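You operate a simulated robot arm through the tools that you are given. There is no shell and no other tool.

You are at the controls of a simulated robot arm. One attempt, no reset.

JOB
Close the white and yellow peg guides to about 80 mm and lay the blue stack in the red gap.
Fine: lock the white dot and yellow dot thumbscrews again.

Only the result counts: the job must be done as asked and must still hold three seconds after the hand-in. Knocking over, shifting, dropping, spilling or breaking anything else fails it.

ROBOT AND FRAMES
A 7-joint arm with a fingered hand, fixed in place. Base frame: the origin is at the foot of the arm, x ahead of it, y to its left, z up; the work surface is at about z = 0.86. Readings come in m, rad, newtons and seconds.
Its first joint turns from -2.897 to 2.897 rad. Payload 4.7 kg.
The tool frame sits at the grasp point between the pads (the TCP): z along the fingers, y along the line on which they close. The tips reach 0.036 m beyond it. Largest opening 0.12 m; the body of the gripper starts 0.042 m behind the TCP. The gripper is a hand of 5 fingers: y runs from the thumb to the fingers, the wrist lies at [-0.018, -0.122, -0.21] in the tool frame, and closing takes about 1.5 s.
Orientation is that of the tool frame in the base frame, as [roll, pitch, yaw] about the fixed x, y, z axes, in that order (R = Rz(yaw) Ry(pitch) Rx(roll)). With the fingers straight down and the wrist toward the robot, the tool's x, y and z point along [0, 1, 0], [1, 0, 0] and [0, 0, -1] of the base frame.

CONTROLS
- The arm moves only by the tool nudge_tool. Its argument "steps" is a list of rows, each a list of 6 numbers: the shift along the tool's x, y, z in m, then the turn, a rotation vector about the tool's x, y, z in rad. In form: [[dx, dy, dz, ax, ay, az], ...]. A call has 1 to 20 rows; each row shifts and turns the commanded pose from where the row before left it, along the tool's axes as they then stand. "fingers" is the opening, from 0 (shut) to 1 (fully open), set as the call begins (left out, the last holds). Each row takes 0.2 s and may step no farther than 0.05 m and 0.15 rad from the row before; otherwise, or with a gripper value out of range, the whole call is refused. Where a pose cannot be reached the arm comes as near as it can. A force on the tool above 50 N (or 10 N above the force at the start of the call, whichever is more), or a blocked arm, ends the call early, and 0.2 s more pass. The fingers move at their own pace (about 0.045 m/s each) and stop on an object; they squeeze with about 30 N. The grip force told is the motor's: it shows also when the fingers shut on nothing. Time passes only in rows, and 0.2 s behind the last, so rows that do not move let the fingers close. The reply holds the time, the measured pose of the TCP, the force on the tool along the base axes, the opening and the grip force, in the units named above and with some noise, with the torque about the TCP (base axes, N m) and any sound that the robot's microphone picked up.
- Cameras (640 x 400 px; columns grow to the right, rows downward): "scene" is fixed at [0.3991, 0.6507, 1.5792]; the picture's right is [-0.86, 0.51, 0.00], its down [0.50, 0.83, -0.26] and it looks along [-0.13, -0.22, -0.97] (base axes); focal length 307 px, centre (320, 200). "wrist" rides on the gripper at [0.073, -0.091, -0.143] in the tool frame; the picture's right is [-0.80, 0.28, -0.53], its down [-0.53, -0.73, 0.42] and it looks along [-0.27, 0.62, 0.74] (tool axes); focal length 234 px, centre (320, 200). There is no depth. A picture from a camera that has moved, and an enlarged one, comes with that camera's place and axes in the base frame and with its lens.
- camera(camera): a new picture of that camera. The clock stands still meanwhile.
- set_fingers(index, middle, ring, little, thumb_bend, thumb_turn): sets how far each is bent, from 0 (flat) to 100 (curled in); at 30 the hand is open as for a grip, at 70 the pads meet at the TCP. One left out holds its place. A second passes; each finger stops where it meets its share of the squeeze, and holds until it gets a number again. A gripper value or a shape takes the hand back. It gives what a move gives, with no picture; readings hold the bend of each and the force on index, middle, ring, little, thumb and palm. thumb_turn goes from beside the hand (0) to across from the fingers (100), as for a grip.
- set_grasp(shape): the hand has 5 fingers and takes this shape, open, in about a second: jaw (thumb against the fingers, like two jaws); tri (thumb and two fingers); tip (a fingertip pinch); poke (one finger out to press); point (the index stretched); flat (the hand flat); cup (the hand cupped); fist (a fist). The gripper value then closes the fingers along that shape, each until it touches; the sizes above hold for jaw. It gives what a move gives, with no picture.
- enlarge(camera, box): a new picture of the part [left, top, right, bottom] of that camera's present view, enlarged. The clock stands still meanwhile.
- sign_off(): hands the job in; it is judged then, once.

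Nothing tells you positions but the pictures and the camera data. Unless the task says otherwise, let go and move clear before handing in.

The tools are called after "Emit:" as name(argument=value, ...) on one line, values as JSON. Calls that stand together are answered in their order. nudge_tool: Moves the arm, as the interface text tells. Its arguments: {"type":"object","properties":{"steps":{"type":"array"},"fingers":{"type":"number"}},"required":["steps"]} The other tools are called the same way: set_grasp (shape) gives the hand a shape; set_fingers (index, middle, ring, little, thumb_bend, thumb_turn) moves the fingers one by one; camera (camera) takes a picture; enlarge (camera, box) takes an enlarged picture of a part of a camera's view; sign_off () hands the job in.

At the start:

```text
t: 0.0
ee_pos: [0.4919, 0.3548, 1.1658]
ee_rot: [-3.141, -0.001, 1.57]
contact_force: [0.0, 0.0, -0.1]
ft_torque: [-0.01, 0.01, 0.0]
finger_gap: 0.1195
gripper_force: 0.0
shape: jaw
bend: [30.0, 30.0, 30.0, 30.0, 30.0, 98.0]
finger forces: [0.1, 0.0, 0.0, 0.1, 0.0, 0.0]
```

scene: 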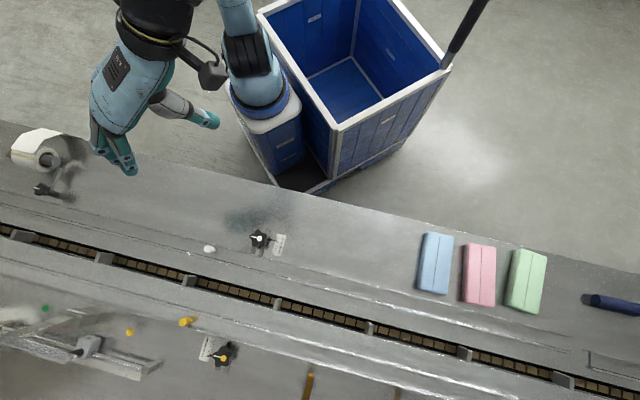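
wrist: 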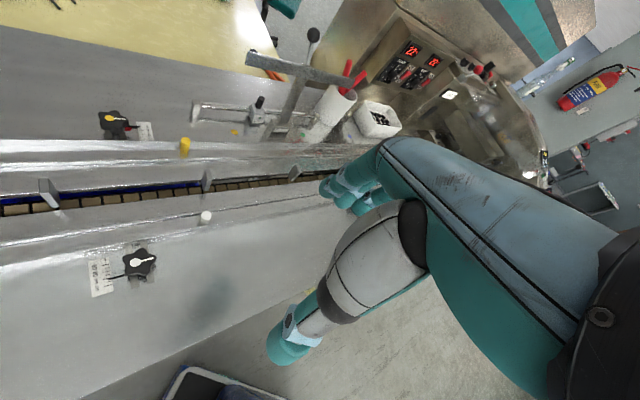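

I see a conveyor-like bench with a white peg and a yellow peg on either side of a chain channel, two black star thumbscrews (white dot and yellow dot) with scales, and three soft stacks (blue, pink, green) on the right. I'll look closer before moving.

Emit:
enlarge(camera="scene", box=[160, 210, 320, 310])

Emit:
enlarge(camera="scene", box=[120, 300, 280, 400])

Emit:
enlarge(camera="scene", box=[380, 200, 640, 400])

Emit:
enlarge(camera="wrist", box=[0, 80, 320, 320])

Emit:
enlarge(camera="scene", box=[0, 200, 320, 400])

```text
4.00 times, centred on (240, 260) of scene
camera zoom: at [0.3991, 0.6507, 1.5792], right [-0.86, 0.51, 0.0], down [0.5, 0.83, -0.26], along [-0.13, -0.22, -0.97], focal length 1228 px, centre (640, -40)
```

zoom: 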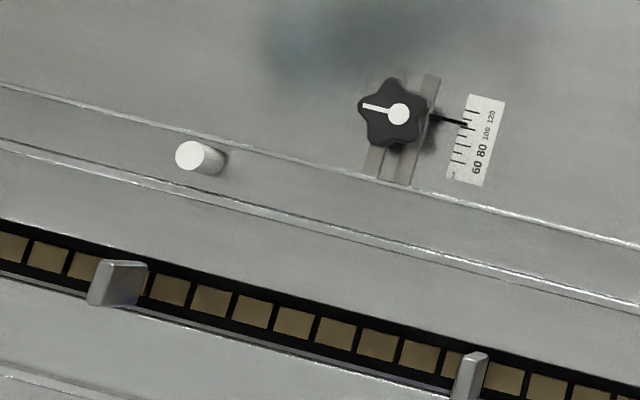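

```text
4.00 times, centred on (200, 350) of scene
camera zoom: at [0.3991, 0.6507, 1.5792], right [-0.86, 0.51, 0.0], down [0.5, 0.83, -0.26], along [-0.13, -0.22, -0.97], focal length 1228 px, centre (800, -400)
```

zoom: 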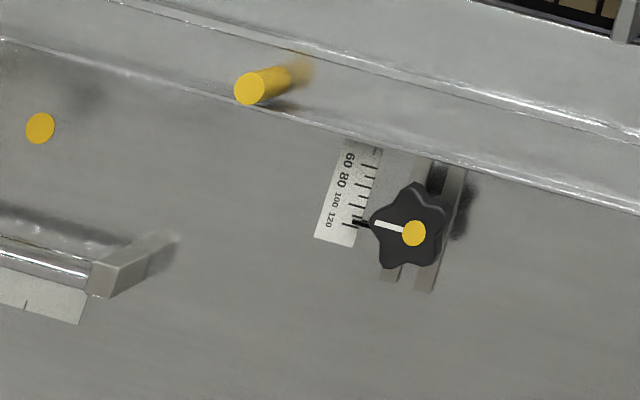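

```text
2.00 times, centred on (510, 300) of scene
camera zoom: at [0.3991, 0.6507, 1.5792], right [-0.86, 0.51, 0.0], down [0.5, 0.83, -0.26], along [-0.13, -0.22, -0.97], focal length 614 px, centre (-60, 0)
```

zoom: 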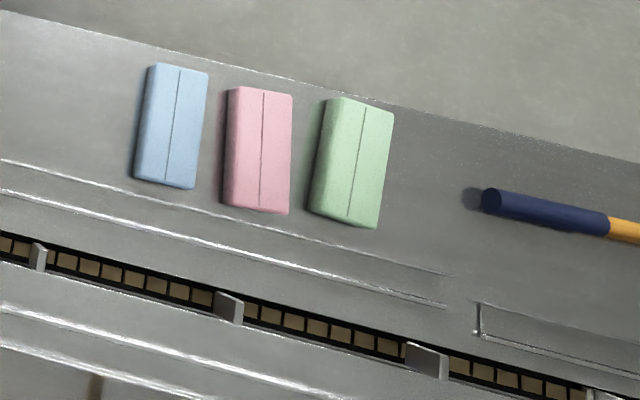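

```text
1.67 times, centred on (160, 200) of wrist
camera zoom: at [0.3999, 0.4276, 1.309], right [0.28, -0.8, 0.53], down [-0.73, -0.53, -0.42], along [0.62, -0.27, -0.74], focal length 390 px, centre (587, 200)
```

zoom: 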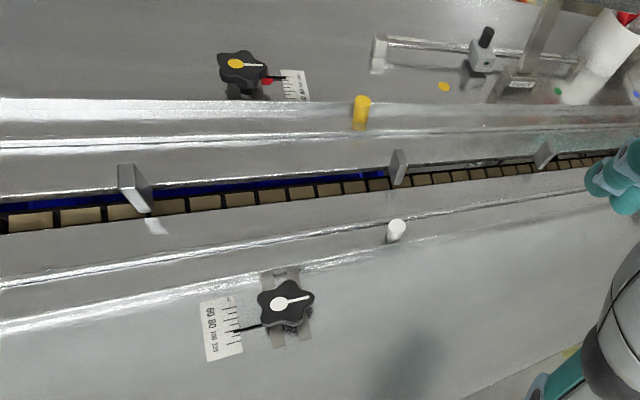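

```text
2.00 times, centred on (160, 300) of scene
camera zoom: at [0.3991, 0.6507, 1.5792], right [-0.86, 0.51, 0.0], down [0.5, 0.83, -0.26], along [-0.13, -0.22, -0.97], focal length 614 px, centre (640, 0)
```

zoom: 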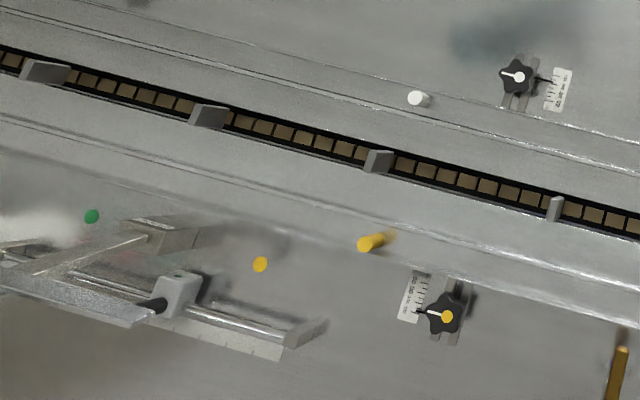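

The coloured dots along the far side mark the gaps between the chain lugs: green, yellow, then one half-hidden by the yellow-dot screw that looks red. I'll check that and read the scales at higher magnification.

Emit:
enlarge(camera="wrist", box=[90, 95, 170, 145])

Emit:
enlarge(camera="wrist", box=[80, 235, 180, 300])

Emit:
enlarge(camera="scene", box=[240, 220, 300, 260])

Emit:
enlarge(camera="scene", box=[190, 330, 250, 370])

Emit:
enlarge(camera="scene", box=[280, 330, 440, 400])

Emit:
enlarge(camera="scene", box=[400, 220, 560, 320])

```text
8.00 times, centred on (130, 120) of wrist
camera zoom: at [0.3999, 0.4276, 1.309], right [0.28, -0.8, 0.53], down [-0.73, -0.53, -0.42], along [0.62, -0.27, -0.74], focal length 1873 px, centre (1840, 840)
```

zoom: 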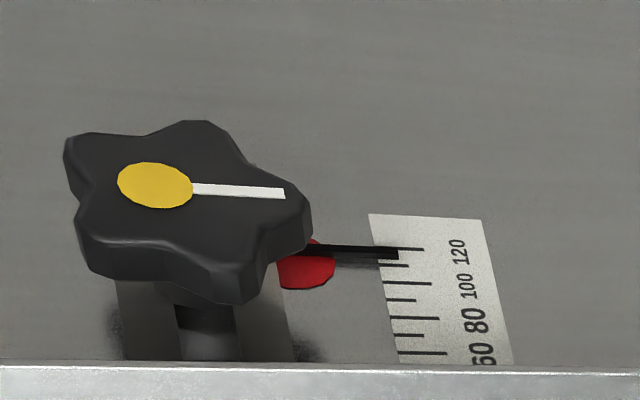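

```text
6.15 times, centred on (130, 268) of wrist
camera zoom: at [0.3999, 0.4276, 1.309], right [0.28, -0.8, 0.53], down [-0.73, -0.53, -0.42], along [0.62, -0.27, -0.74], focal length 1441 px, centre (1489, -215)
```

zoom: 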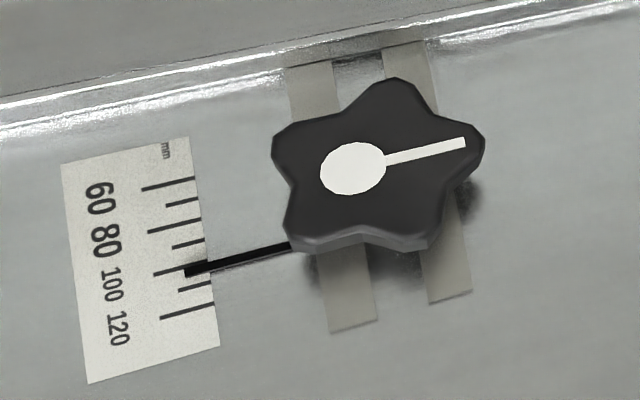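

```text
10.00 times, centred on (270, 240) of scene
camera zoom: at [0.3991, 0.6507, 1.5792], right [-0.86, 0.51, 0.0], down [0.5, 0.83, -0.26], along [-0.13, -0.22, -0.97], focal length 3070 px, centre (820, -200)
```

zoom: 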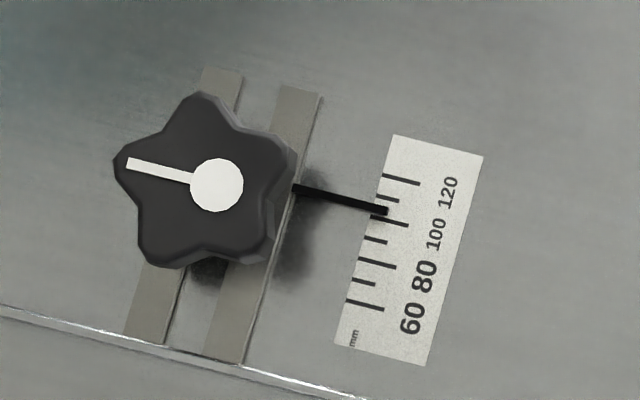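

```text
10.00 times, centred on (220, 350) of scene
camera zoom: at [0.3991, 0.6507, 1.5792], right [-0.86, 0.51, 0.0], down [0.5, 0.83, -0.26], along [-0.13, -0.22, -0.97], focal length 3070 px, centre (1320, -1300)
```

zoom: 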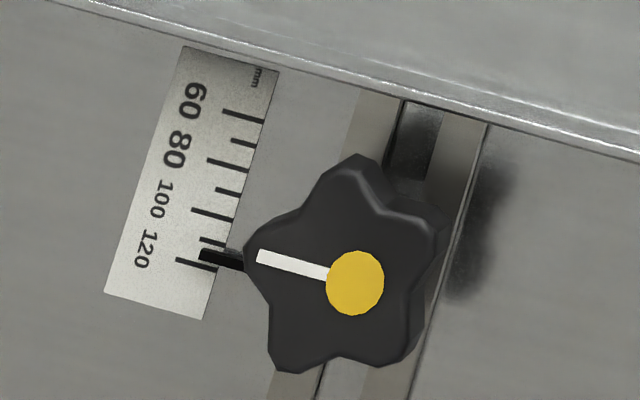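

```text
4.00 times, centred on (360, 365) of scene
camera zoom: at [0.3991, 0.6507, 1.5792], right [-0.86, 0.51, 0.0], down [0.5, 0.83, -0.26], along [-0.13, -0.22, -0.97], focal length 1228 px, centre (160, -460)
```

zoom: 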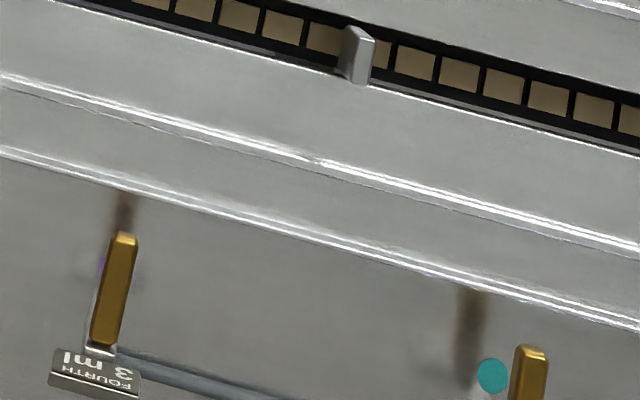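

```text
4.00 times, centred on (480, 270) of scene
camera zoom: at [0.3991, 0.6507, 1.5792], right [-0.86, 0.51, 0.0], down [0.5, 0.83, -0.26], along [-0.13, -0.22, -0.97], focal length 1228 px, centre (-320, -80)
```

zoom: 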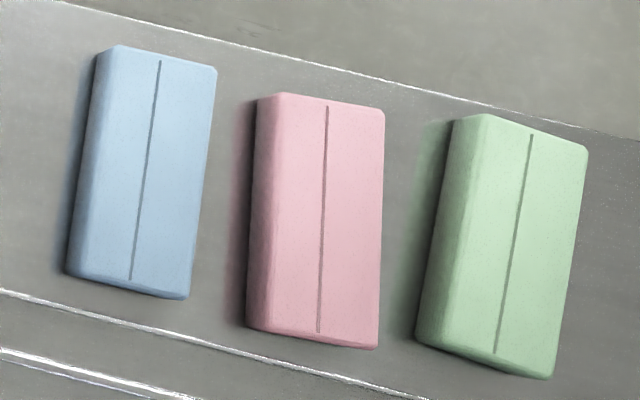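

Confirmed: a red dot sits beside the yellow-dot screw, so the red gap lies between the lugs near scene pixels (189,281) and (278,303). White reads about 105 and yellow about 118, and both knobs are about 37 mm wide with tops near z≈0.885. Next I'll check which hand shape suits the knobs.

Emit:
set_grasp(shape="tri")

Emit:
camera(camera="wrist")

Emit:
enlarge(camera="scene", box=[60, 60, 260, 200])

```text
t: 0.9
ee_pos: [0.4913, 0.3553, 1.1653]
ee_rot: [-3.141, -0.001, 1.571]
contact_force: [-0.7, -0.3, -0.6]
ft_torque: [-0.02, -0.02, 0.02]
finger_gap: 0.1198
gripper_force: 0.1
shape: tri
bend: [30.0, 30.0, 99.0, 99.0, 30.0, 98.0]
finger forces: [0.0, 0.0, 0.1, 0.1, 0.0, 0.1]
```

```text
taken
camera wrist: at [0.3999, 0.4276, 1.309], right [0.28, -0.8, 0.53], down [-0.73, -0.53, -0.42], along [0.62, -0.27, -0.74], focal length 234 px, centre (320, 200)
```

wrist: 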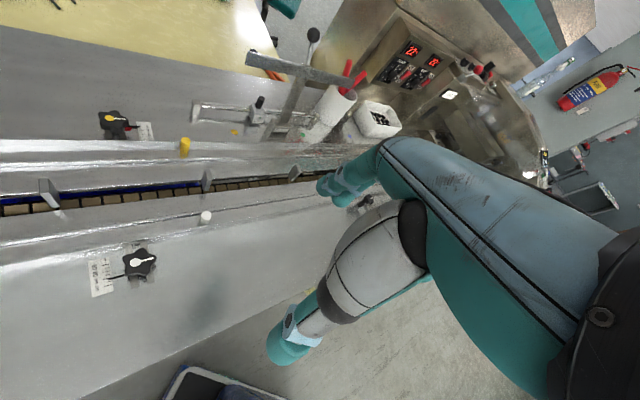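

```text
2.86 times, centred on (160, 130) of scene
camera zoom: at [0.3991, 0.6507, 1.5792], right [-0.86, 0.51, 0.0], down [0.5, 0.83, -0.26], along [-0.13, -0.22, -0.97], focal length 877 px, centre (777, 400)
```

zoom: 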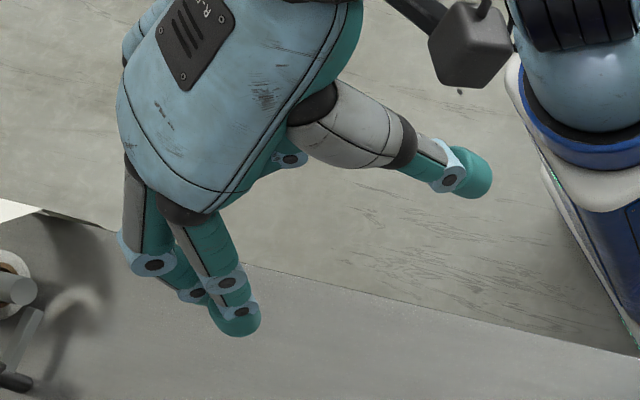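

Tri folds the ring and little fingers, leaving thumb, index and middle. I'll zoom in on the fingertips to locate them in the tool frame, then close on air to see where the pads meet.

Emit:
enlarge(camera="wrist", box=[250, 120, 450, 380])

Emit:
nudge_tool(steps=[[0, 0, 0, 0, 0, 0], [0, 0, 0, 0, 0, 0], [0, 0, 0, 0, 0, 0], [0, 0, 0, 0, 0, 0], [0, 0, 0, 0, 0, 0], [0, 0, 0, 0, 0, 0]], fingers=0.3)

Emit:
enlarge(camera="wrist", box=[250, 120, 450, 380])

Emit:
enlarge(camera="scene", box=[60, 60, 260, 200])

```text
1.54 times, centred on (350, 250) of wrist
camera zoom: at [0.3999, 0.4276, 1.309], right [0.28, -0.8, 0.53], down [-0.73, -0.53, -0.42], along [0.62, -0.27, -0.74], focal length 360 px, centre (274, 123)
```

zoom: 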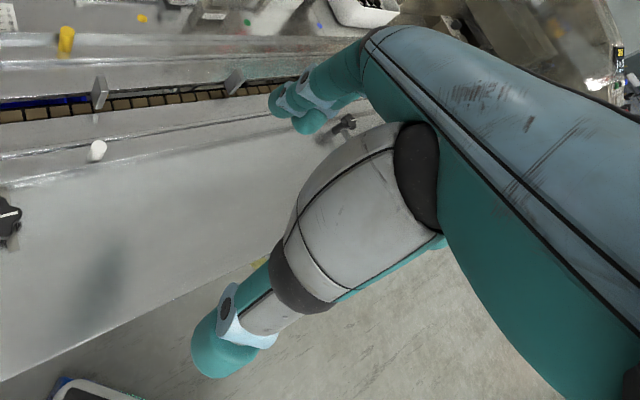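

```text
t: 2.3
ee_pos: [0.4917, 0.3559, 1.1658]
ee_rot: [3.141, 0.0, 1.571]
contact_force: [0.3, -0.1, 0.2]
ft_torque: [-0.01, 0.02, -0.01]
finger_gap: 0.0365
gripper_force: 0.1
shape: tri
bend: [74.0, 54.0, 99.0, 99.0, 74.0, 100.0]
finger forces: [0.0, 0.0, 0.0, 0.1, 0.0, 0.0]
```

```text
1.54 times, centred on (350, 250) of wrist
camera zoom: at [0.3999, 0.4276, 1.309], right [0.28, -0.8, 0.53], down [-0.73, -0.53, -0.42], along [0.62, -0.27, -0.74], focal length 360 px, centre (274, 123)
```

zoom: 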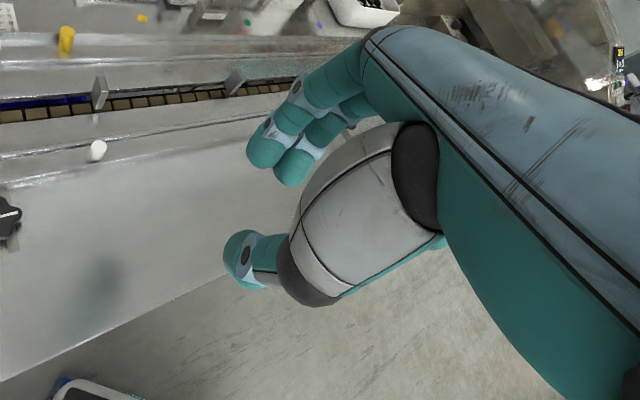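

```text
2.86 times, centred on (160, 130) of scene
camera zoom: at [0.3991, 0.6507, 1.5792], right [-0.86, 0.51, 0.0], down [0.5, 0.83, -0.26], along [-0.13, -0.22, -0.97], focal length 877 px, centre (777, 400)
```

zoom: 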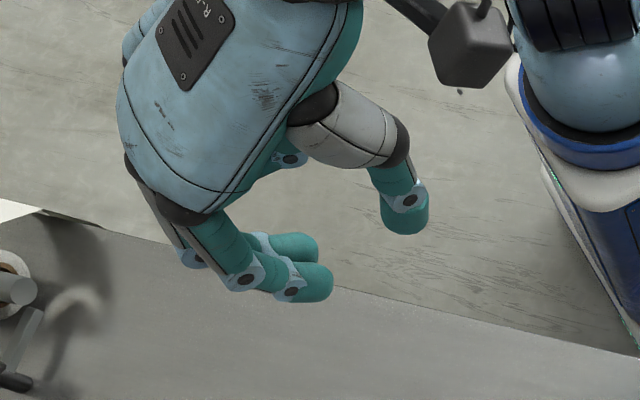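

The tri grasp centres on the TCP, with the thumb tip reaching about 46 mm and the fingertips about 30 mm beyond it. I put the white knob top near (0.467, 0.500, 0.889), so I'll move above it for a closer look.

Emit:
nudge_tool(steps=[[0.0288, -0.005, 0.0302, 0, 0, 0], [0.0288, -0.005, 0.0302, 0, 0, 0], [0.0288, -0.005, 0.0302, 0, 0, 0], [0.0288, -0.005, 0.0302, 0, 0, 0], [0.0288, -0.005, 0.0302, 0, 0, 0], [0, 0, 0, 0, 0, 0]], fingers=0.6)

Emit:
camera(camera="wrist")

Emit:
camera(camera="scene")

```text
t: 3.7
ee_pos: [0.4681, 0.4979, 1.017]
ee_rot: [3.141, 0.0, 1.571]
contact_force: [0.0, -0.8, -0.4]
ft_torque: [0.0, -0.03, 0.0]
finger_gap: 0.072
gripper_force: 0.2
shape: tri
bend: [74.0, 41.0, 99.0, 99.0, 66.0, 100.0]
finger forces: [0.0, 0.0, 0.0, 0.1, 0.2, 0.1]
```

```text
taken
camera wrist: at [0.3762, 0.5706, 1.1604], right [0.28, -0.8, 0.53], down [-0.73, -0.53, -0.42], along [0.62, -0.27, -0.74], focal length 234 px, centre (320, 200)
```

wrist: 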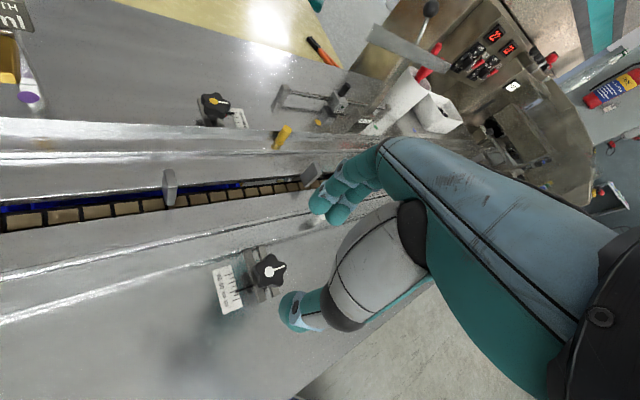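

```text
taken
```

scene: 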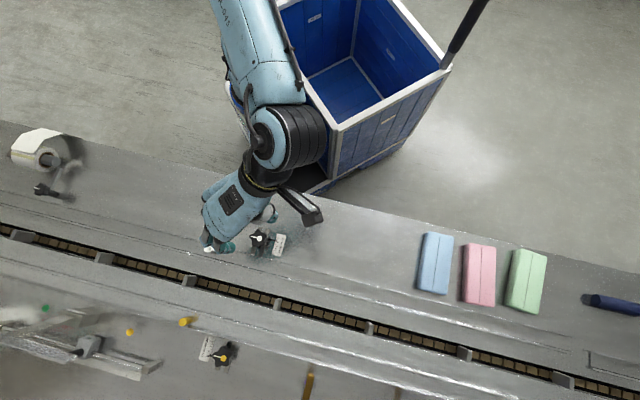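

The hand is above the white knob. I'll zoom in to judge the knob, rail and peg heights from this closer angle.

Emit:
enlarge(camera="wrist", box=[190, 210, 350, 350])

Emit:
enlarge(camera="wrist", box=[140, 70, 340, 220])

Emit:
enlarge(camera="wrist", box=[0, 100, 200, 330])

```text
2.86 times, centred on (270, 280) of wrist
camera zoom: at [0.3762, 0.5706, 1.1604], right [0.28, -0.8, 0.53], down [-0.73, -0.53, -0.42], along [0.62, -0.27, -0.74], focal length 669 px, centre (463, -29)
```

zoom: 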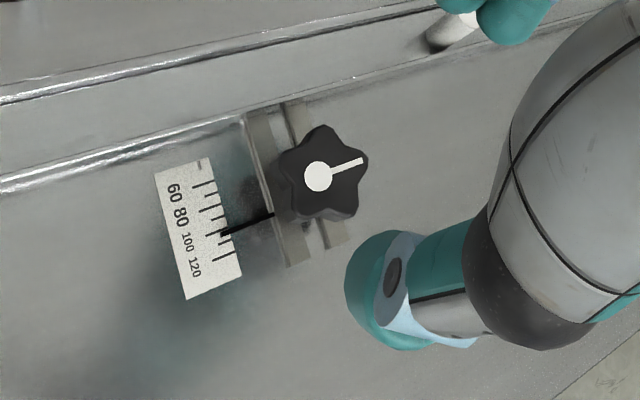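

```text
2.67 times, centred on (240, 145) of wrist
camera zoom: at [0.3762, 0.5706, 1.1604], right [0.28, -0.8, 0.53], down [-0.73, -0.53, -0.42], along [0.62, -0.27, -0.74], focal length 624 px, centre (533, 347)
```

zoom: 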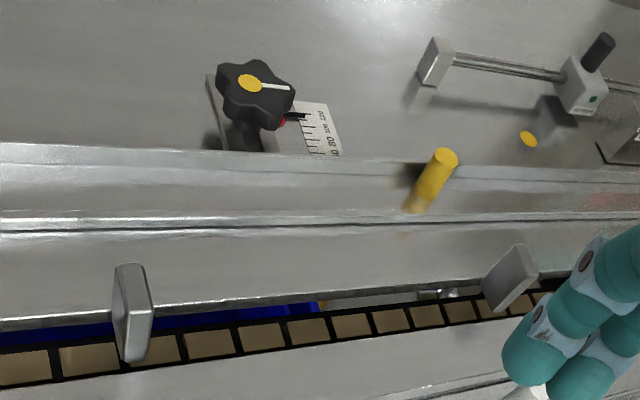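

```text
1.74 times, centred on (100, 215) of wrist
camera zoom: at [0.3762, 0.5706, 1.1604], right [0.28, -0.8, 0.53], down [-0.73, -0.53, -0.42], along [0.62, -0.27, -0.74], focal length 407 px, centre (703, 174)
```

zoom: 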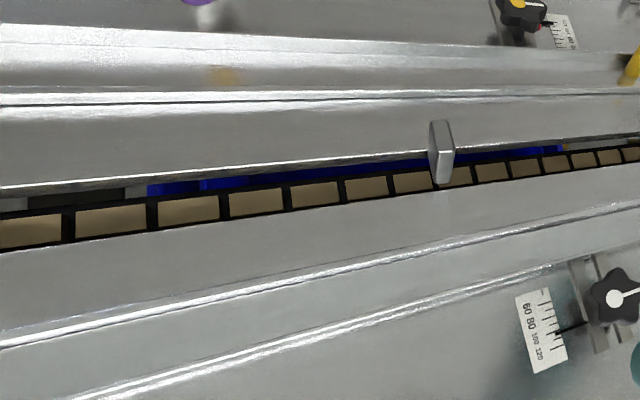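

The rails are low (around 10 mm) and the knob is clear around its sides. I'll tilt slightly to level the thumb with the fingertips, partly close the hand, and lower it to just above the knob.

Emit:
nudge_tool(steps=[[0.0014, -0.0006, 0, 0.12, 0, 0], [0, 0.0049, 0.0407, 0, 0, 0], [0, 0.0043, 0.0357, 0, 0, 0], [0, 0, 0, 0, 0, 0]], fingers=0.5)

Emit:
camera(camera="wrist")

Emit:
enlarge(camera="wrist", box=[220, 160, 380, 360])

Emit:
enlarge(camera="scene", box=[200, 180, 320, 280])

```text
t: 4.7
ee_pos: [0.4661, 0.5003, 0.9383]
ee_rot: [-3.02, 0.0, 1.571]
contact_force: [-0.1, 0.2, -0.1]
ft_torque: [-0.01, -0.01, -0.01]
finger_gap: 0.0602
gripper_force: 0.0
shape: tri
bend: [74.0, 45.0, 99.0, 99.0, 70.0, 100.0]
finger forces: [0.1, 0.0, 0.0, 0.0, 0.1, 0.0]
```

```text
taken
camera wrist: at [0.3924, 0.5729, 1.0921], right [0.34, -0.8, 0.49], down [-0.78, -0.53, -0.33], along [0.53, -0.27, -0.81], focal length 234 px, centre (320, 200)
```

wrist: 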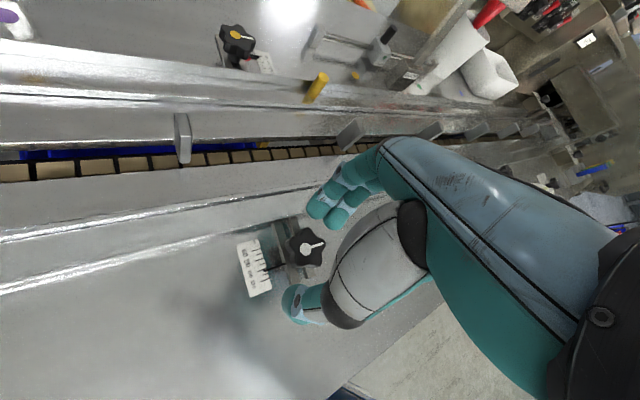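

```text
2.00 times, centred on (300, 260) of wrist
camera zoom: at [0.3924, 0.5729, 1.0921], right [0.34, -0.8, 0.49], down [-0.78, -0.53, -0.33], along [0.53, -0.27, -0.81], focal length 468 px, centre (360, 80)
```

zoom: 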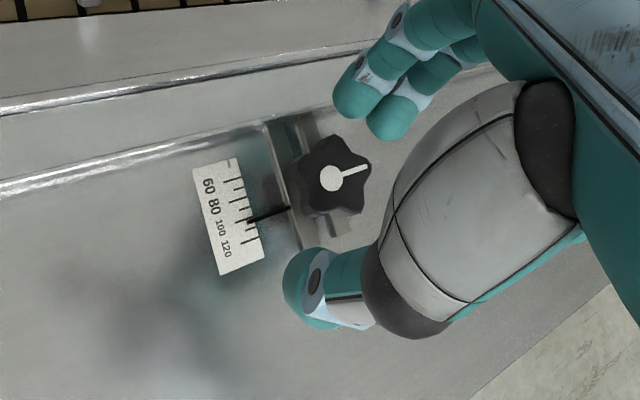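

```text
4.00 times, centred on (260, 230) of scene
camera zoom: at [0.3991, 0.6507, 1.5792], right [-0.86, 0.51, 0.0], down [0.5, 0.83, -0.26], along [-0.13, -0.22, -0.97], focal length 1228 px, centre (560, 80)
```

zoom: 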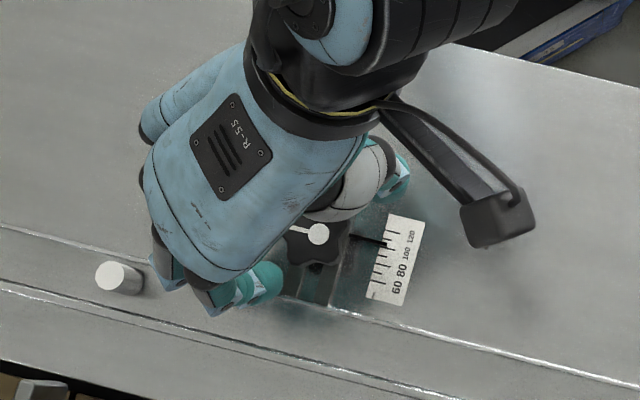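

The knob's lobe and valley pattern suits a grasp with the fingers at a bearing of about 37°, which also keeps the folded fingers away from the white peg. I'll rotate to that while still above the knob.

Emit:
nudge_tool(steps=[[-0.001, 0.0014, 0, 0, -0.0154, -0.1283], [0, 0, 0, 0, -0.0154, -0.1283], [0, 0, 0, 0, -0.0154, -0.1283], [0, 0, 0, 0, -0.0154, -0.1283], [0, 0, 0, 0, -0.0154, -0.1283], [0, 0, 0, 0, 0, 0]], fingers=0.5)

Emit:
enlarge(camera="wrist", box=[220, 160, 380, 360])

Emit:
enlarge(camera="scene", box=[200, 180, 320, 280])

```text
t: 6.1
ee_pos: [0.4669, 0.4988, 0.9385]
ee_rot: [-3.021, 0.0, 2.218]
contact_force: [1.4, -0.6, 0.0]
ft_torque: [0.01, 0.01, 0.0]
finger_gap: 0.0603
gripper_force: 0.0
shape: tri
bend: [74.0, 45.0, 99.0, 99.0, 70.0, 100.0]
finger forces: [0.1, 0.0, 0.1, 0.1, 0.0, 0.0]
```

```text
2.00 times, centred on (300, 260) of wrist
camera zoom: at [0.3645, 0.513, 1.0905], right [0.76, -0.44, 0.49], down [-0.3, -0.89, -0.33], along [0.58, 0.11, -0.81], focal length 468 px, centre (360, 80)
```

zoom: 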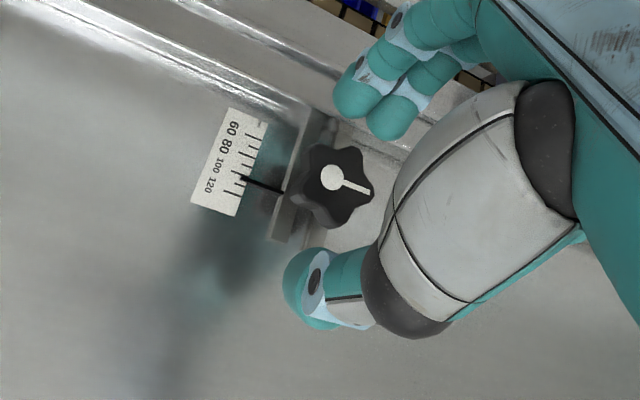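

```text
4.00 times, centred on (260, 230) of scene
camera zoom: at [0.3991, 0.6507, 1.5792], right [-0.86, 0.51, 0.0], down [0.5, 0.83, -0.26], along [-0.13, -0.22, -0.97], focal length 1228 px, centre (560, 80)
```

zoom: 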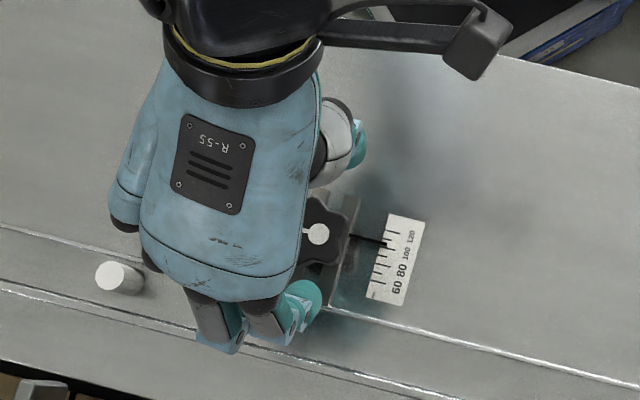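

The knob sits between thumb and fingers, about 3 mm off centre. I'll correct that, lower around it, and watch the contact force.

Emit:
nudge_tool(steps=[[0, 0.0041, 0.0088, 0, 0, 0], [0, 0.002, 0.0085, 0, 0, 0], [0, 0.002, 0.0084, 0, 0, 0], [0, 0, 0, 0, 0, 0]], fingers=0.5)

Emit:
enlarge(camera="wrist", box=[220, 160, 380, 360])

Emit:
enlarge(camera="scene", box=[200, 180, 320, 280])

```text
t: 7.1
ee_pos: [0.4716, 0.5035, 0.9156]
ee_rot: [-3.031, -0.006, 2.216]
contact_force: [5.9, 0.8, 34.4]
ft_torque: [0.85, -0.96, -0.12]
finger_gap: 0.0598
gripper_force: 0.1
shape: tri
bend: [75.0, 45.0, 99.0, 99.0, 70.0, 100.0]
finger forces: [24.8, 9.2, 0.0, 0.1, 0.0, 0.0]
```

```text
2.00 times, centred on (300, 260) of wrist
camera zoom: at [0.3684, 0.5164, 1.0687], right [0.75, -0.44, 0.49], down [-0.3, -0.89, -0.34], along [0.58, 0.11, -0.8], focal length 468 px, centre (360, 80)
```

zoom: 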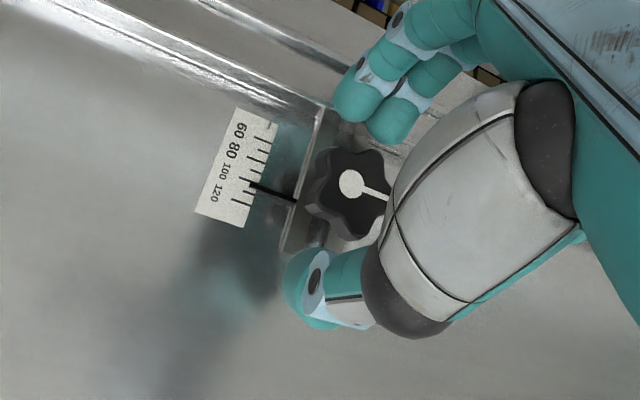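

```text
4.00 times, centred on (260, 230) of scene
camera zoom: at [0.3991, 0.6507, 1.5792], right [-0.86, 0.51, 0.0], down [0.5, 0.83, -0.26], along [-0.13, -0.22, -0.97], focal length 1228 px, centre (560, 80)
```

zoom: 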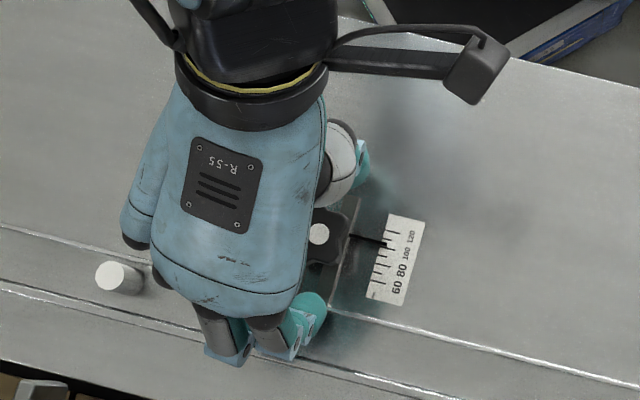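

The fingertips touched the guide rail at 34 N upward, which tells me they already reach well below the knob top. I'll lift about 8 mm to clear the rail and close on the knob here.

Emit:
nudge_tool(steps=[[0, -0.001, -0.0079, 0, 0, 0], [0, 0, 0, 0, 0, 0]], fingers=0.5)

Emit:
nudge_tool(steps=[[0, 0, 0, 0, 0, 0], [0, 0, 0, 0, 0, 0], [0, 0, 0, 0, 0, 0], [0, 0, 0, 0, 0, 0], [0, 0, 0, 0, 0, 0], [0, 0, 0, 0, 0, 0]], fingers=0)

Emit:
enlarge(camera="wrist", box=[220, 160, 380, 360])

Emit:
enlarge(camera="scene", box=[200, 180, 320, 280])

```text
t: 7.7
ee_pos: [0.4711, 0.5018, 0.9182]
ee_rot: [-3.016, 0.001, 2.217]
contact_force: [-0.7, 1.9, 6.9]
ft_torque: [0.26, -0.08, 0.07]
finger_gap: 0.0601
gripper_force: 0.0
shape: tri
bend: [74.0, 45.0, 99.0, 99.0, 70.0, 100.0]
finger forces: [5.6, 1.2, 0.1, 0.0, 0.0, 0.0]
```

```text
t: 9.1
ee_pos: [0.471, 0.5022, 0.9191]
ee_rot: [-3.019, 0.0, 2.216]
contact_force: [-6.6, -9.1, -6.4]
ft_torque: [-0.21, 0.11, -0.11]
finger_gap: 0.0389
gripper_force: 30.1
shape: tri
bend: [74.0, 54.0, 100.0, 100.0, 74.0, 100.0]
finger forces: [13.6, 5.4, 0.0, 0.0, 29.5, 0.0]
```

```text
2.00 times, centred on (300, 260) of wrist
camera zoom: at [0.369, 0.5163, 1.0718], right [0.76, -0.44, 0.49], down [-0.3, -0.89, -0.33], along [0.58, 0.1, -0.81], focal length 468 px, centre (360, 80)
```

zoom: 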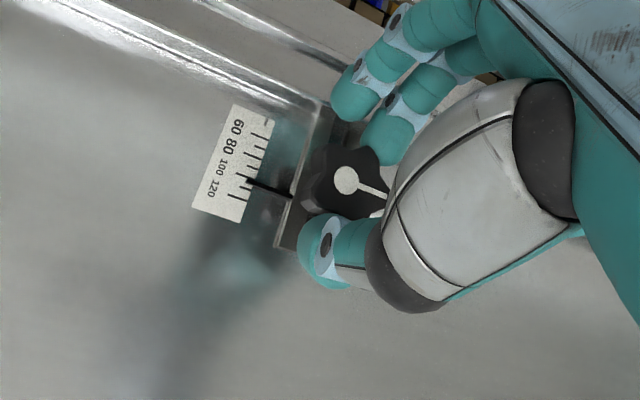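

```text
4.00 times, centred on (260, 230) of scene
camera zoom: at [0.3991, 0.6507, 1.5792], right [-0.86, 0.51, 0.0], down [0.5, 0.83, -0.26], along [-0.13, -0.22, -0.97], focal length 1228 px, centre (560, 80)
```

zoom: 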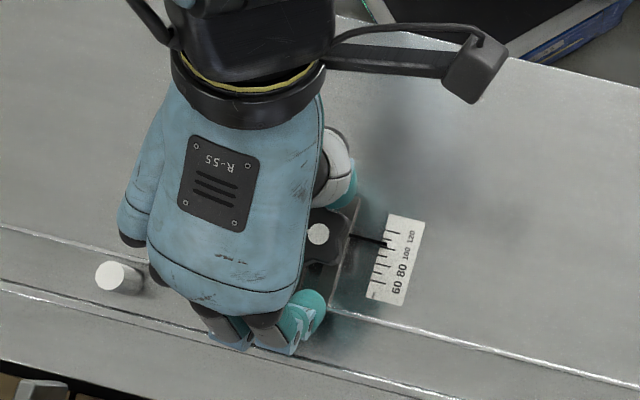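

All three digits now bear on the knob: gap 38.9 mm, thumb 29.5 N, index 13.6 N, middle 5.4 N. I'll try a small counter-clockwise turn and check whether the knob's white line follows.

Emit:
nudge_tool(steps=[[0, 0, 0, 0, -0.012, -0.0993], [0, 0, 0, 0, -0.012, -0.0993], [0, 0, 0, 0, -0.012, -0.0993], [0, 0, 0, 0, 0, 0]], fingers=0)

Emit:
enlarge(camera="wrist", box=[220, 160, 380, 360])

Emit:
enlarge(camera="scene", box=[200, 180, 320, 280])

```text
t: 10.1
ee_pos: [0.4738, 0.5008, 0.9182]
ee_rot: [-3.023, 0.0, 2.516]
contact_force: [3.5, -10.5, -3.3]
ft_torque: [-0.05, -0.45, -0.65]
finger_gap: 0.0403
gripper_force: 29.9
shape: tri
bend: [74.0, 55.0, 100.0, 100.0, 74.0, 99.0]
finger forces: [20.2, 6.1, 0.0, 0.0, 27.7, 0.0]
```

```text
2.00 times, centred on (300, 260) of wrist
camera zoom: at [0.3701, 0.4843, 1.0725], right [0.85, -0.19, 0.49], down [-0.02, -0.94, -0.33], along [0.52, 0.27, -0.81], focal length 468 px, centre (360, 80)
```

zoom: 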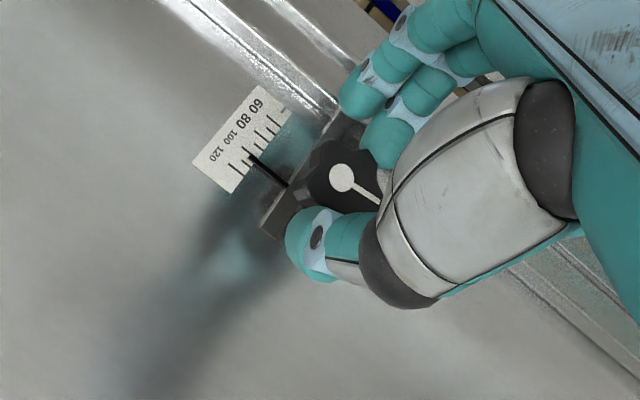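

```text
4.00 times, centred on (260, 230) of scene
camera zoom: at [0.3991, 0.6507, 1.5792], right [-0.86, 0.51, 0.0], down [0.5, 0.83, -0.26], along [-0.13, -0.22, -0.97], focal length 1228 px, centre (560, 80)
```

zoom: 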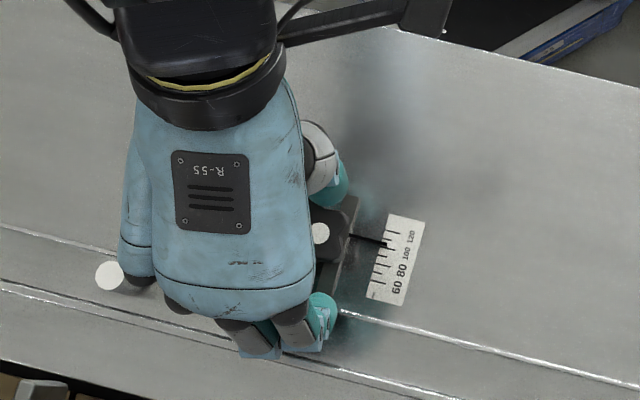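

The knob hasn't followed yet: the line stayed fixed in the scene while the hand turned 17°, with about 0.65 N·m of reaction. I'll keep turning counter-clockwise so the fingers load the lobes.

Emit:
nudge_tool(steps=[[0, 0, 0, 0, -0.012, -0.0993], [0, 0, 0, 0, -0.012, -0.0993], [0, 0, 0, 0, 0, 0]], fingers=0)

Emit:
enlarge(camera="wrist", box=[220, 160, 380, 360])

Emit:
enlarge(camera="scene", box=[200, 180, 320, 280])

```text
t: 10.9
ee_pos: [0.4724, 0.5033, 0.9198]
ee_rot: [-3.023, 0.0, 2.718]
contact_force: [11.5, -9.4, -3.0]
ft_torque: [-0.03, -0.7, -0.89]
finger_gap: 0.0426
gripper_force: 30.4
shape: tri
bend: [73.0, 55.0, 100.0, 100.0, 74.0, 99.0]
finger forces: [24.9, 5.8, 0.0, 0.0, 27.8, 0.0]
```

```text
2.00 times, centred on (300, 260) of wrist
camera zoom: at [0.3756, 0.4647, 1.0725], right [0.87, -0.02, 0.49], down [0.16, -0.93, -0.33], along [0.46, 0.37, -0.81], focal length 468 px, centre (360, 80)
```

zoom: 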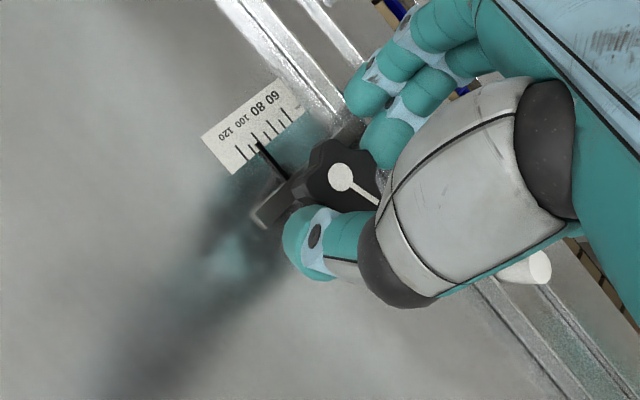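

```text
4.00 times, centred on (260, 230) of scene
camera zoom: at [0.3991, 0.6507, 1.5792], right [-0.86, 0.51, 0.0], down [0.5, 0.83, -0.26], along [-0.13, -0.22, -0.97], focal length 1228 px, centre (560, 80)
```

zoom: 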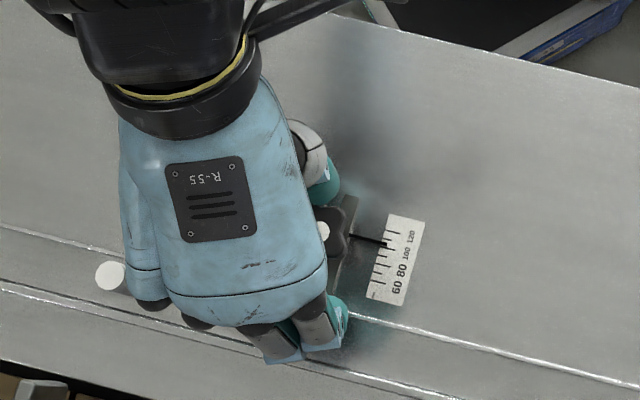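

The line now holds its angle in the hand's view, so the knob has begun turning with the hand, with torque at about 0.9 N·m. I'll continue counter-clockwise.

Emit:
nudge_tool(steps=[[0, 0, 0, 0, -0.012, -0.0993], [0, 0, 0, 0, -0.012, -0.0993], [0, 0, 0, 0, -0.012, -0.0993], [0, 0, 0, 0, -0.012, -0.0993], [0, 0, 0, 0, 0, 0]], fingers=0)

Emit:
enlarge(camera="wrist", box=[220, 160, 380, 360])

Emit:
enlarge(camera="scene", box=[200, 180, 320, 280])

```text
t: 12.1
ee_pos: [0.4736, 0.5006, 0.9194]
ee_rot: [-3.023, 0.003, 3.116]
contact_force: [33.6, -4.5, -3.0]
ft_torque: [0.17, -1.64, -2.01]
finger_gap: 0.0459
gripper_force: 29.7
shape: tri
bend: [28.0, 56.0, 100.0, 100.0, 74.0, 98.0]
finger forces: [45.0, 3.7, 0.0, 0.1, 27.1, 0.0]
```

```text
2.00 times, centred on (300, 260) of wrist
camera zoom: at [0.3985, 0.4299, 1.0726], right [0.81, 0.32, 0.49], down [0.51, -0.79, -0.33], along [0.28, 0.52, -0.81], focal length 468 px, centre (360, 80)
```

zoom: 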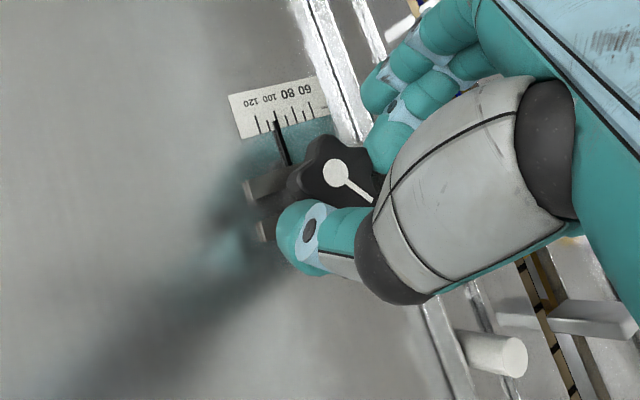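

```text
4.00 times, centred on (260, 230) of scene
camera zoom: at [0.3991, 0.6507, 1.5792], right [-0.86, 0.51, 0.0], down [0.5, 0.83, -0.26], along [-0.13, -0.22, -0.97], focal length 1228 px, centre (560, 80)
```

zoom: 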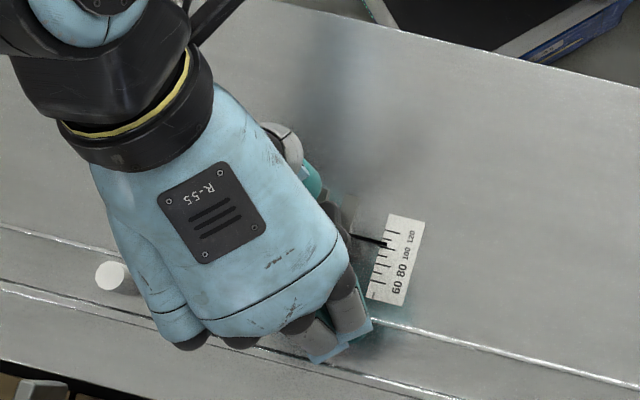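

The line's bearing moved from about −40° to about −7°, so the knob has turned roughly 33° counter-clockwise, but torque jumped to 2 N·m, as if it met a stop. I'll back off slightly to relieve the load and see what it shows.

Emit:
nudge_tool(steps=[[0, 0, 0, 0, 0.012, 0.0993], [0, 0, 0, 0, 0, 0]], fingers=0)

Emit:
enlarge(camera="wrist", box=[260, 200, 340, 280])

Emit:
enlarge(camera="scene", box=[250, 210, 310, 270])

```text
t: 12.7
ee_pos: [0.471, 0.5021, 0.9188]
ee_rot: [-3.022, 0.002, 3.014]
contact_force: [26.7, -6.9, 7.9]
ft_torque: [0.42, -1.24, -1.25]
finger_gap: 0.0457
gripper_force: 30.0
shape: tri
bend: [28.0, 55.0, 100.0, 100.0, 74.0, 99.0]
finger forces: [32.1, 9.6, 0.0, 0.0, 30.3, 0.0]
```

```text
5.00 times, centred on (300, 240) of wrist
camera zoom: at [0.39, 0.4375, 1.0728], right [0.84, 0.24, 0.49], down [0.43, -0.84, -0.34], along [0.33, 0.49, -0.81], focal length 1171 px, centre (420, 0)
```

zoom: 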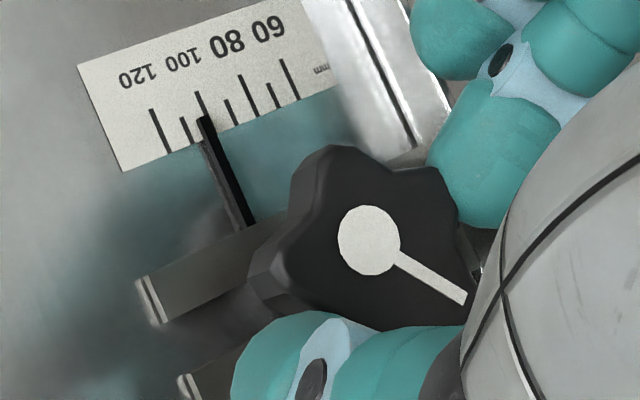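

```text
6.67 times, centred on (280, 240) of scene
camera zoom: at [0.3991, 0.6507, 1.5792], right [-0.86, 0.51, 0.0], down [0.5, 0.83, -0.26], along [-0.13, -0.22, -0.97], focal length 2046 px, centre (587, -67)
```

zoom: 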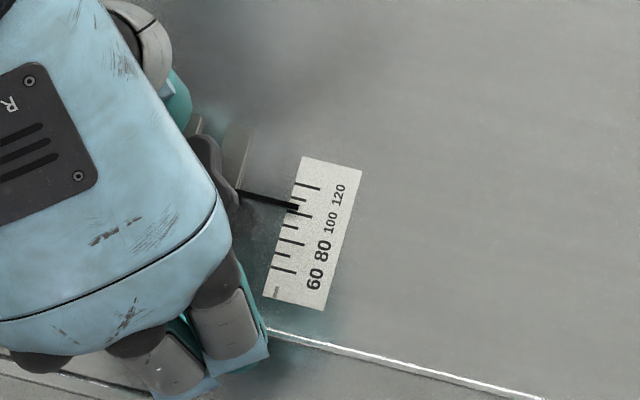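

The index tip was catching the guide rail's edge, which caused the high torque, while thumb and middle turned the knob. The pointer is still at 105, so the rail hasn't moved. I'll release, lift and swing to an orientation lying along the rail, so no finger meets it.

Emit:
nudge_tool(steps=[[0, 0, 0, 0, 0, 0], [0, 0, 0, 0, 0, 0], [0, 0, 0, 0, 0, 0], [0, 0, 0, 0, 0, 0], [0, -0.0024, -0.0199, 0, 0, 0], [0, -0.0048, -0.0397, 0, 0, 0], [0, -0.0024, -0.0199, 0, 0, 0]], fingers=0.6)

Emit:
enlarge(camera="wrist", box=[200, 120, 360, 320])

```text
t: 14.3
ee_pos: [0.471, 0.5018, 1.0]
ee_rot: [-3.021, 0.001, 3.018]
contact_force: [0.3, -0.4, -0.5]
ft_torque: [0.0, 0.03, 0.0]
finger_gap: 0.0718
gripper_force: 0.0
shape: tri
bend: [74.0, 41.0, 99.0, 99.0, 66.0, 100.0]
finger forces: [0.0, 0.0, 0.1, 0.0, 0.0, 0.0]
```

```text
2.00 times, centred on (280, 220) of wrist
camera zoom: at [0.389, 0.437, 1.1527], right [0.84, 0.24, 0.49], down [0.43, -0.84, -0.33], along [0.33, 0.49, -0.81], focal length 468 px, centre (400, 160)
```

zoom: 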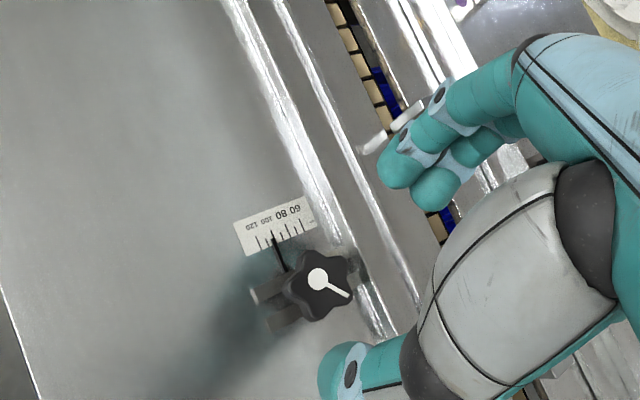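

Clear of the knob. I'll now swing the hand clockwise at this height to a bearing of about −80° and check that the arm reaches it.

Emit:
nudge_tool(steps=[[0, 0, 0, 0, 0.017, 0.1407], [0, 0, 0, 0, 0.017, 0.1407], [0, 0, 0, 0, 0.017, 0.1407], [0, 0, 0, 0, 0.017, 0.1407], [0, 0, 0, 0, 0.017, 0.1407], [0, 0, 0, 0, 0.017, 0.1407], [0, 0, 0, 0, 0.017, 0.1407], [0, 0, 0, 0, 0.017, 0.1407], [0, 0, 0, 0, 0.017, 0.1407], [0, 0, 0, 0, 0.017, 0.1407], [0, 0, 0, 0, 0.017, 0.1407], [0, 0, 0, 0, 0.017, 0.1407], [0, 0, 0, 0, 0.017, 0.1407], [0, 0, 0, 0, 0.017, 0.1407], [0, 0, 0, 0, 0.017, 0.1407], [0, 0, 0, 0, 0.017, 0.1407], [0, 0, 0, 0, 0.017, 0.1407], [0, 0, 0, 0, 0.017, 0.1407], [0, 0, 0, 0, 0.017, 0.1407], [0, 0, 0, 0, 0.017, 0.1407]], fingers=0.5)

Emit:
camera(camera="wrist")

Emit:
camera(camera="scene")

```text
t: 18.5
ee_pos: [0.4716, 0.5041, 0.9996]
ee_rot: [-3.022, 0.001, 0.182]
contact_force: [0.6, 0.4, 0.3]
ft_torque: [0.02, -0.02, -0.02]
finger_gap: 0.0604
gripper_force: 0.1
shape: tri
bend: [74.0, 45.0, 99.0, 99.0, 70.0, 100.0]
finger forces: [0.0, 0.1, 0.0, 0.0, 0.1, 0.1]
```

```text
taken
camera wrist: at [0.5287, 0.5883, 1.1523], right [-0.73, -0.48, 0.49], down [-0.66, 0.67, -0.33], along [-0.17, -0.57, -0.81], focal length 234 px, centre (320, 200)
```

wrist: 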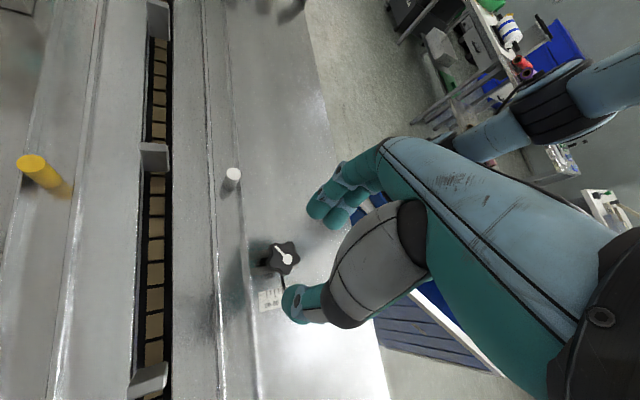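

```text
taken
```

scene: 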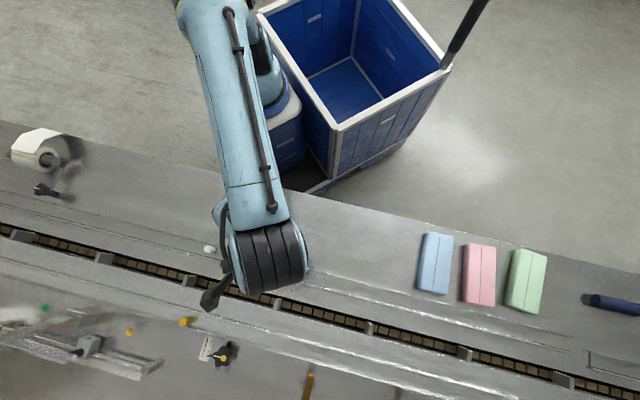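

The arm reached that orientation. I'll refine the knob position from this view before lowering.

Emit:
enlarge(camera="wrist", box=[220, 160, 380, 360])

Emit:
enlarge(camera="wrist", box=[240, 220, 320, 320])

```text
2.00 times, centred on (300, 260) of wrist
camera zoom: at [0.5287, 0.5883, 1.1523], right [-0.73, -0.48, 0.49], down [-0.66, 0.67, -0.33], along [-0.17, -0.57, -0.81], focal length 468 px, centre (360, 80)
```

zoom: 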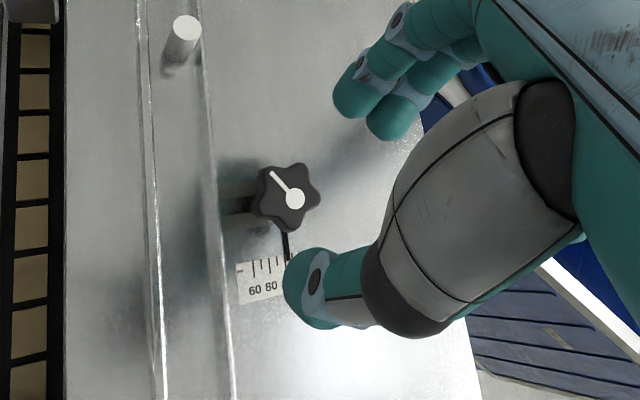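

```text
4.00 times, centred on (280, 270) of wrist
camera zoom: at [0.5287, 0.5883, 1.1523], right [-0.73, -0.48, 0.49], down [-0.66, 0.67, -0.33], along [-0.17, -0.57, -0.81], focal length 937 px, centre (480, -80)
```

zoom: 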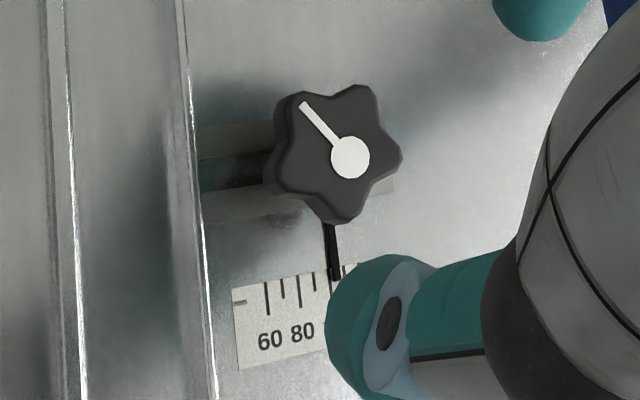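

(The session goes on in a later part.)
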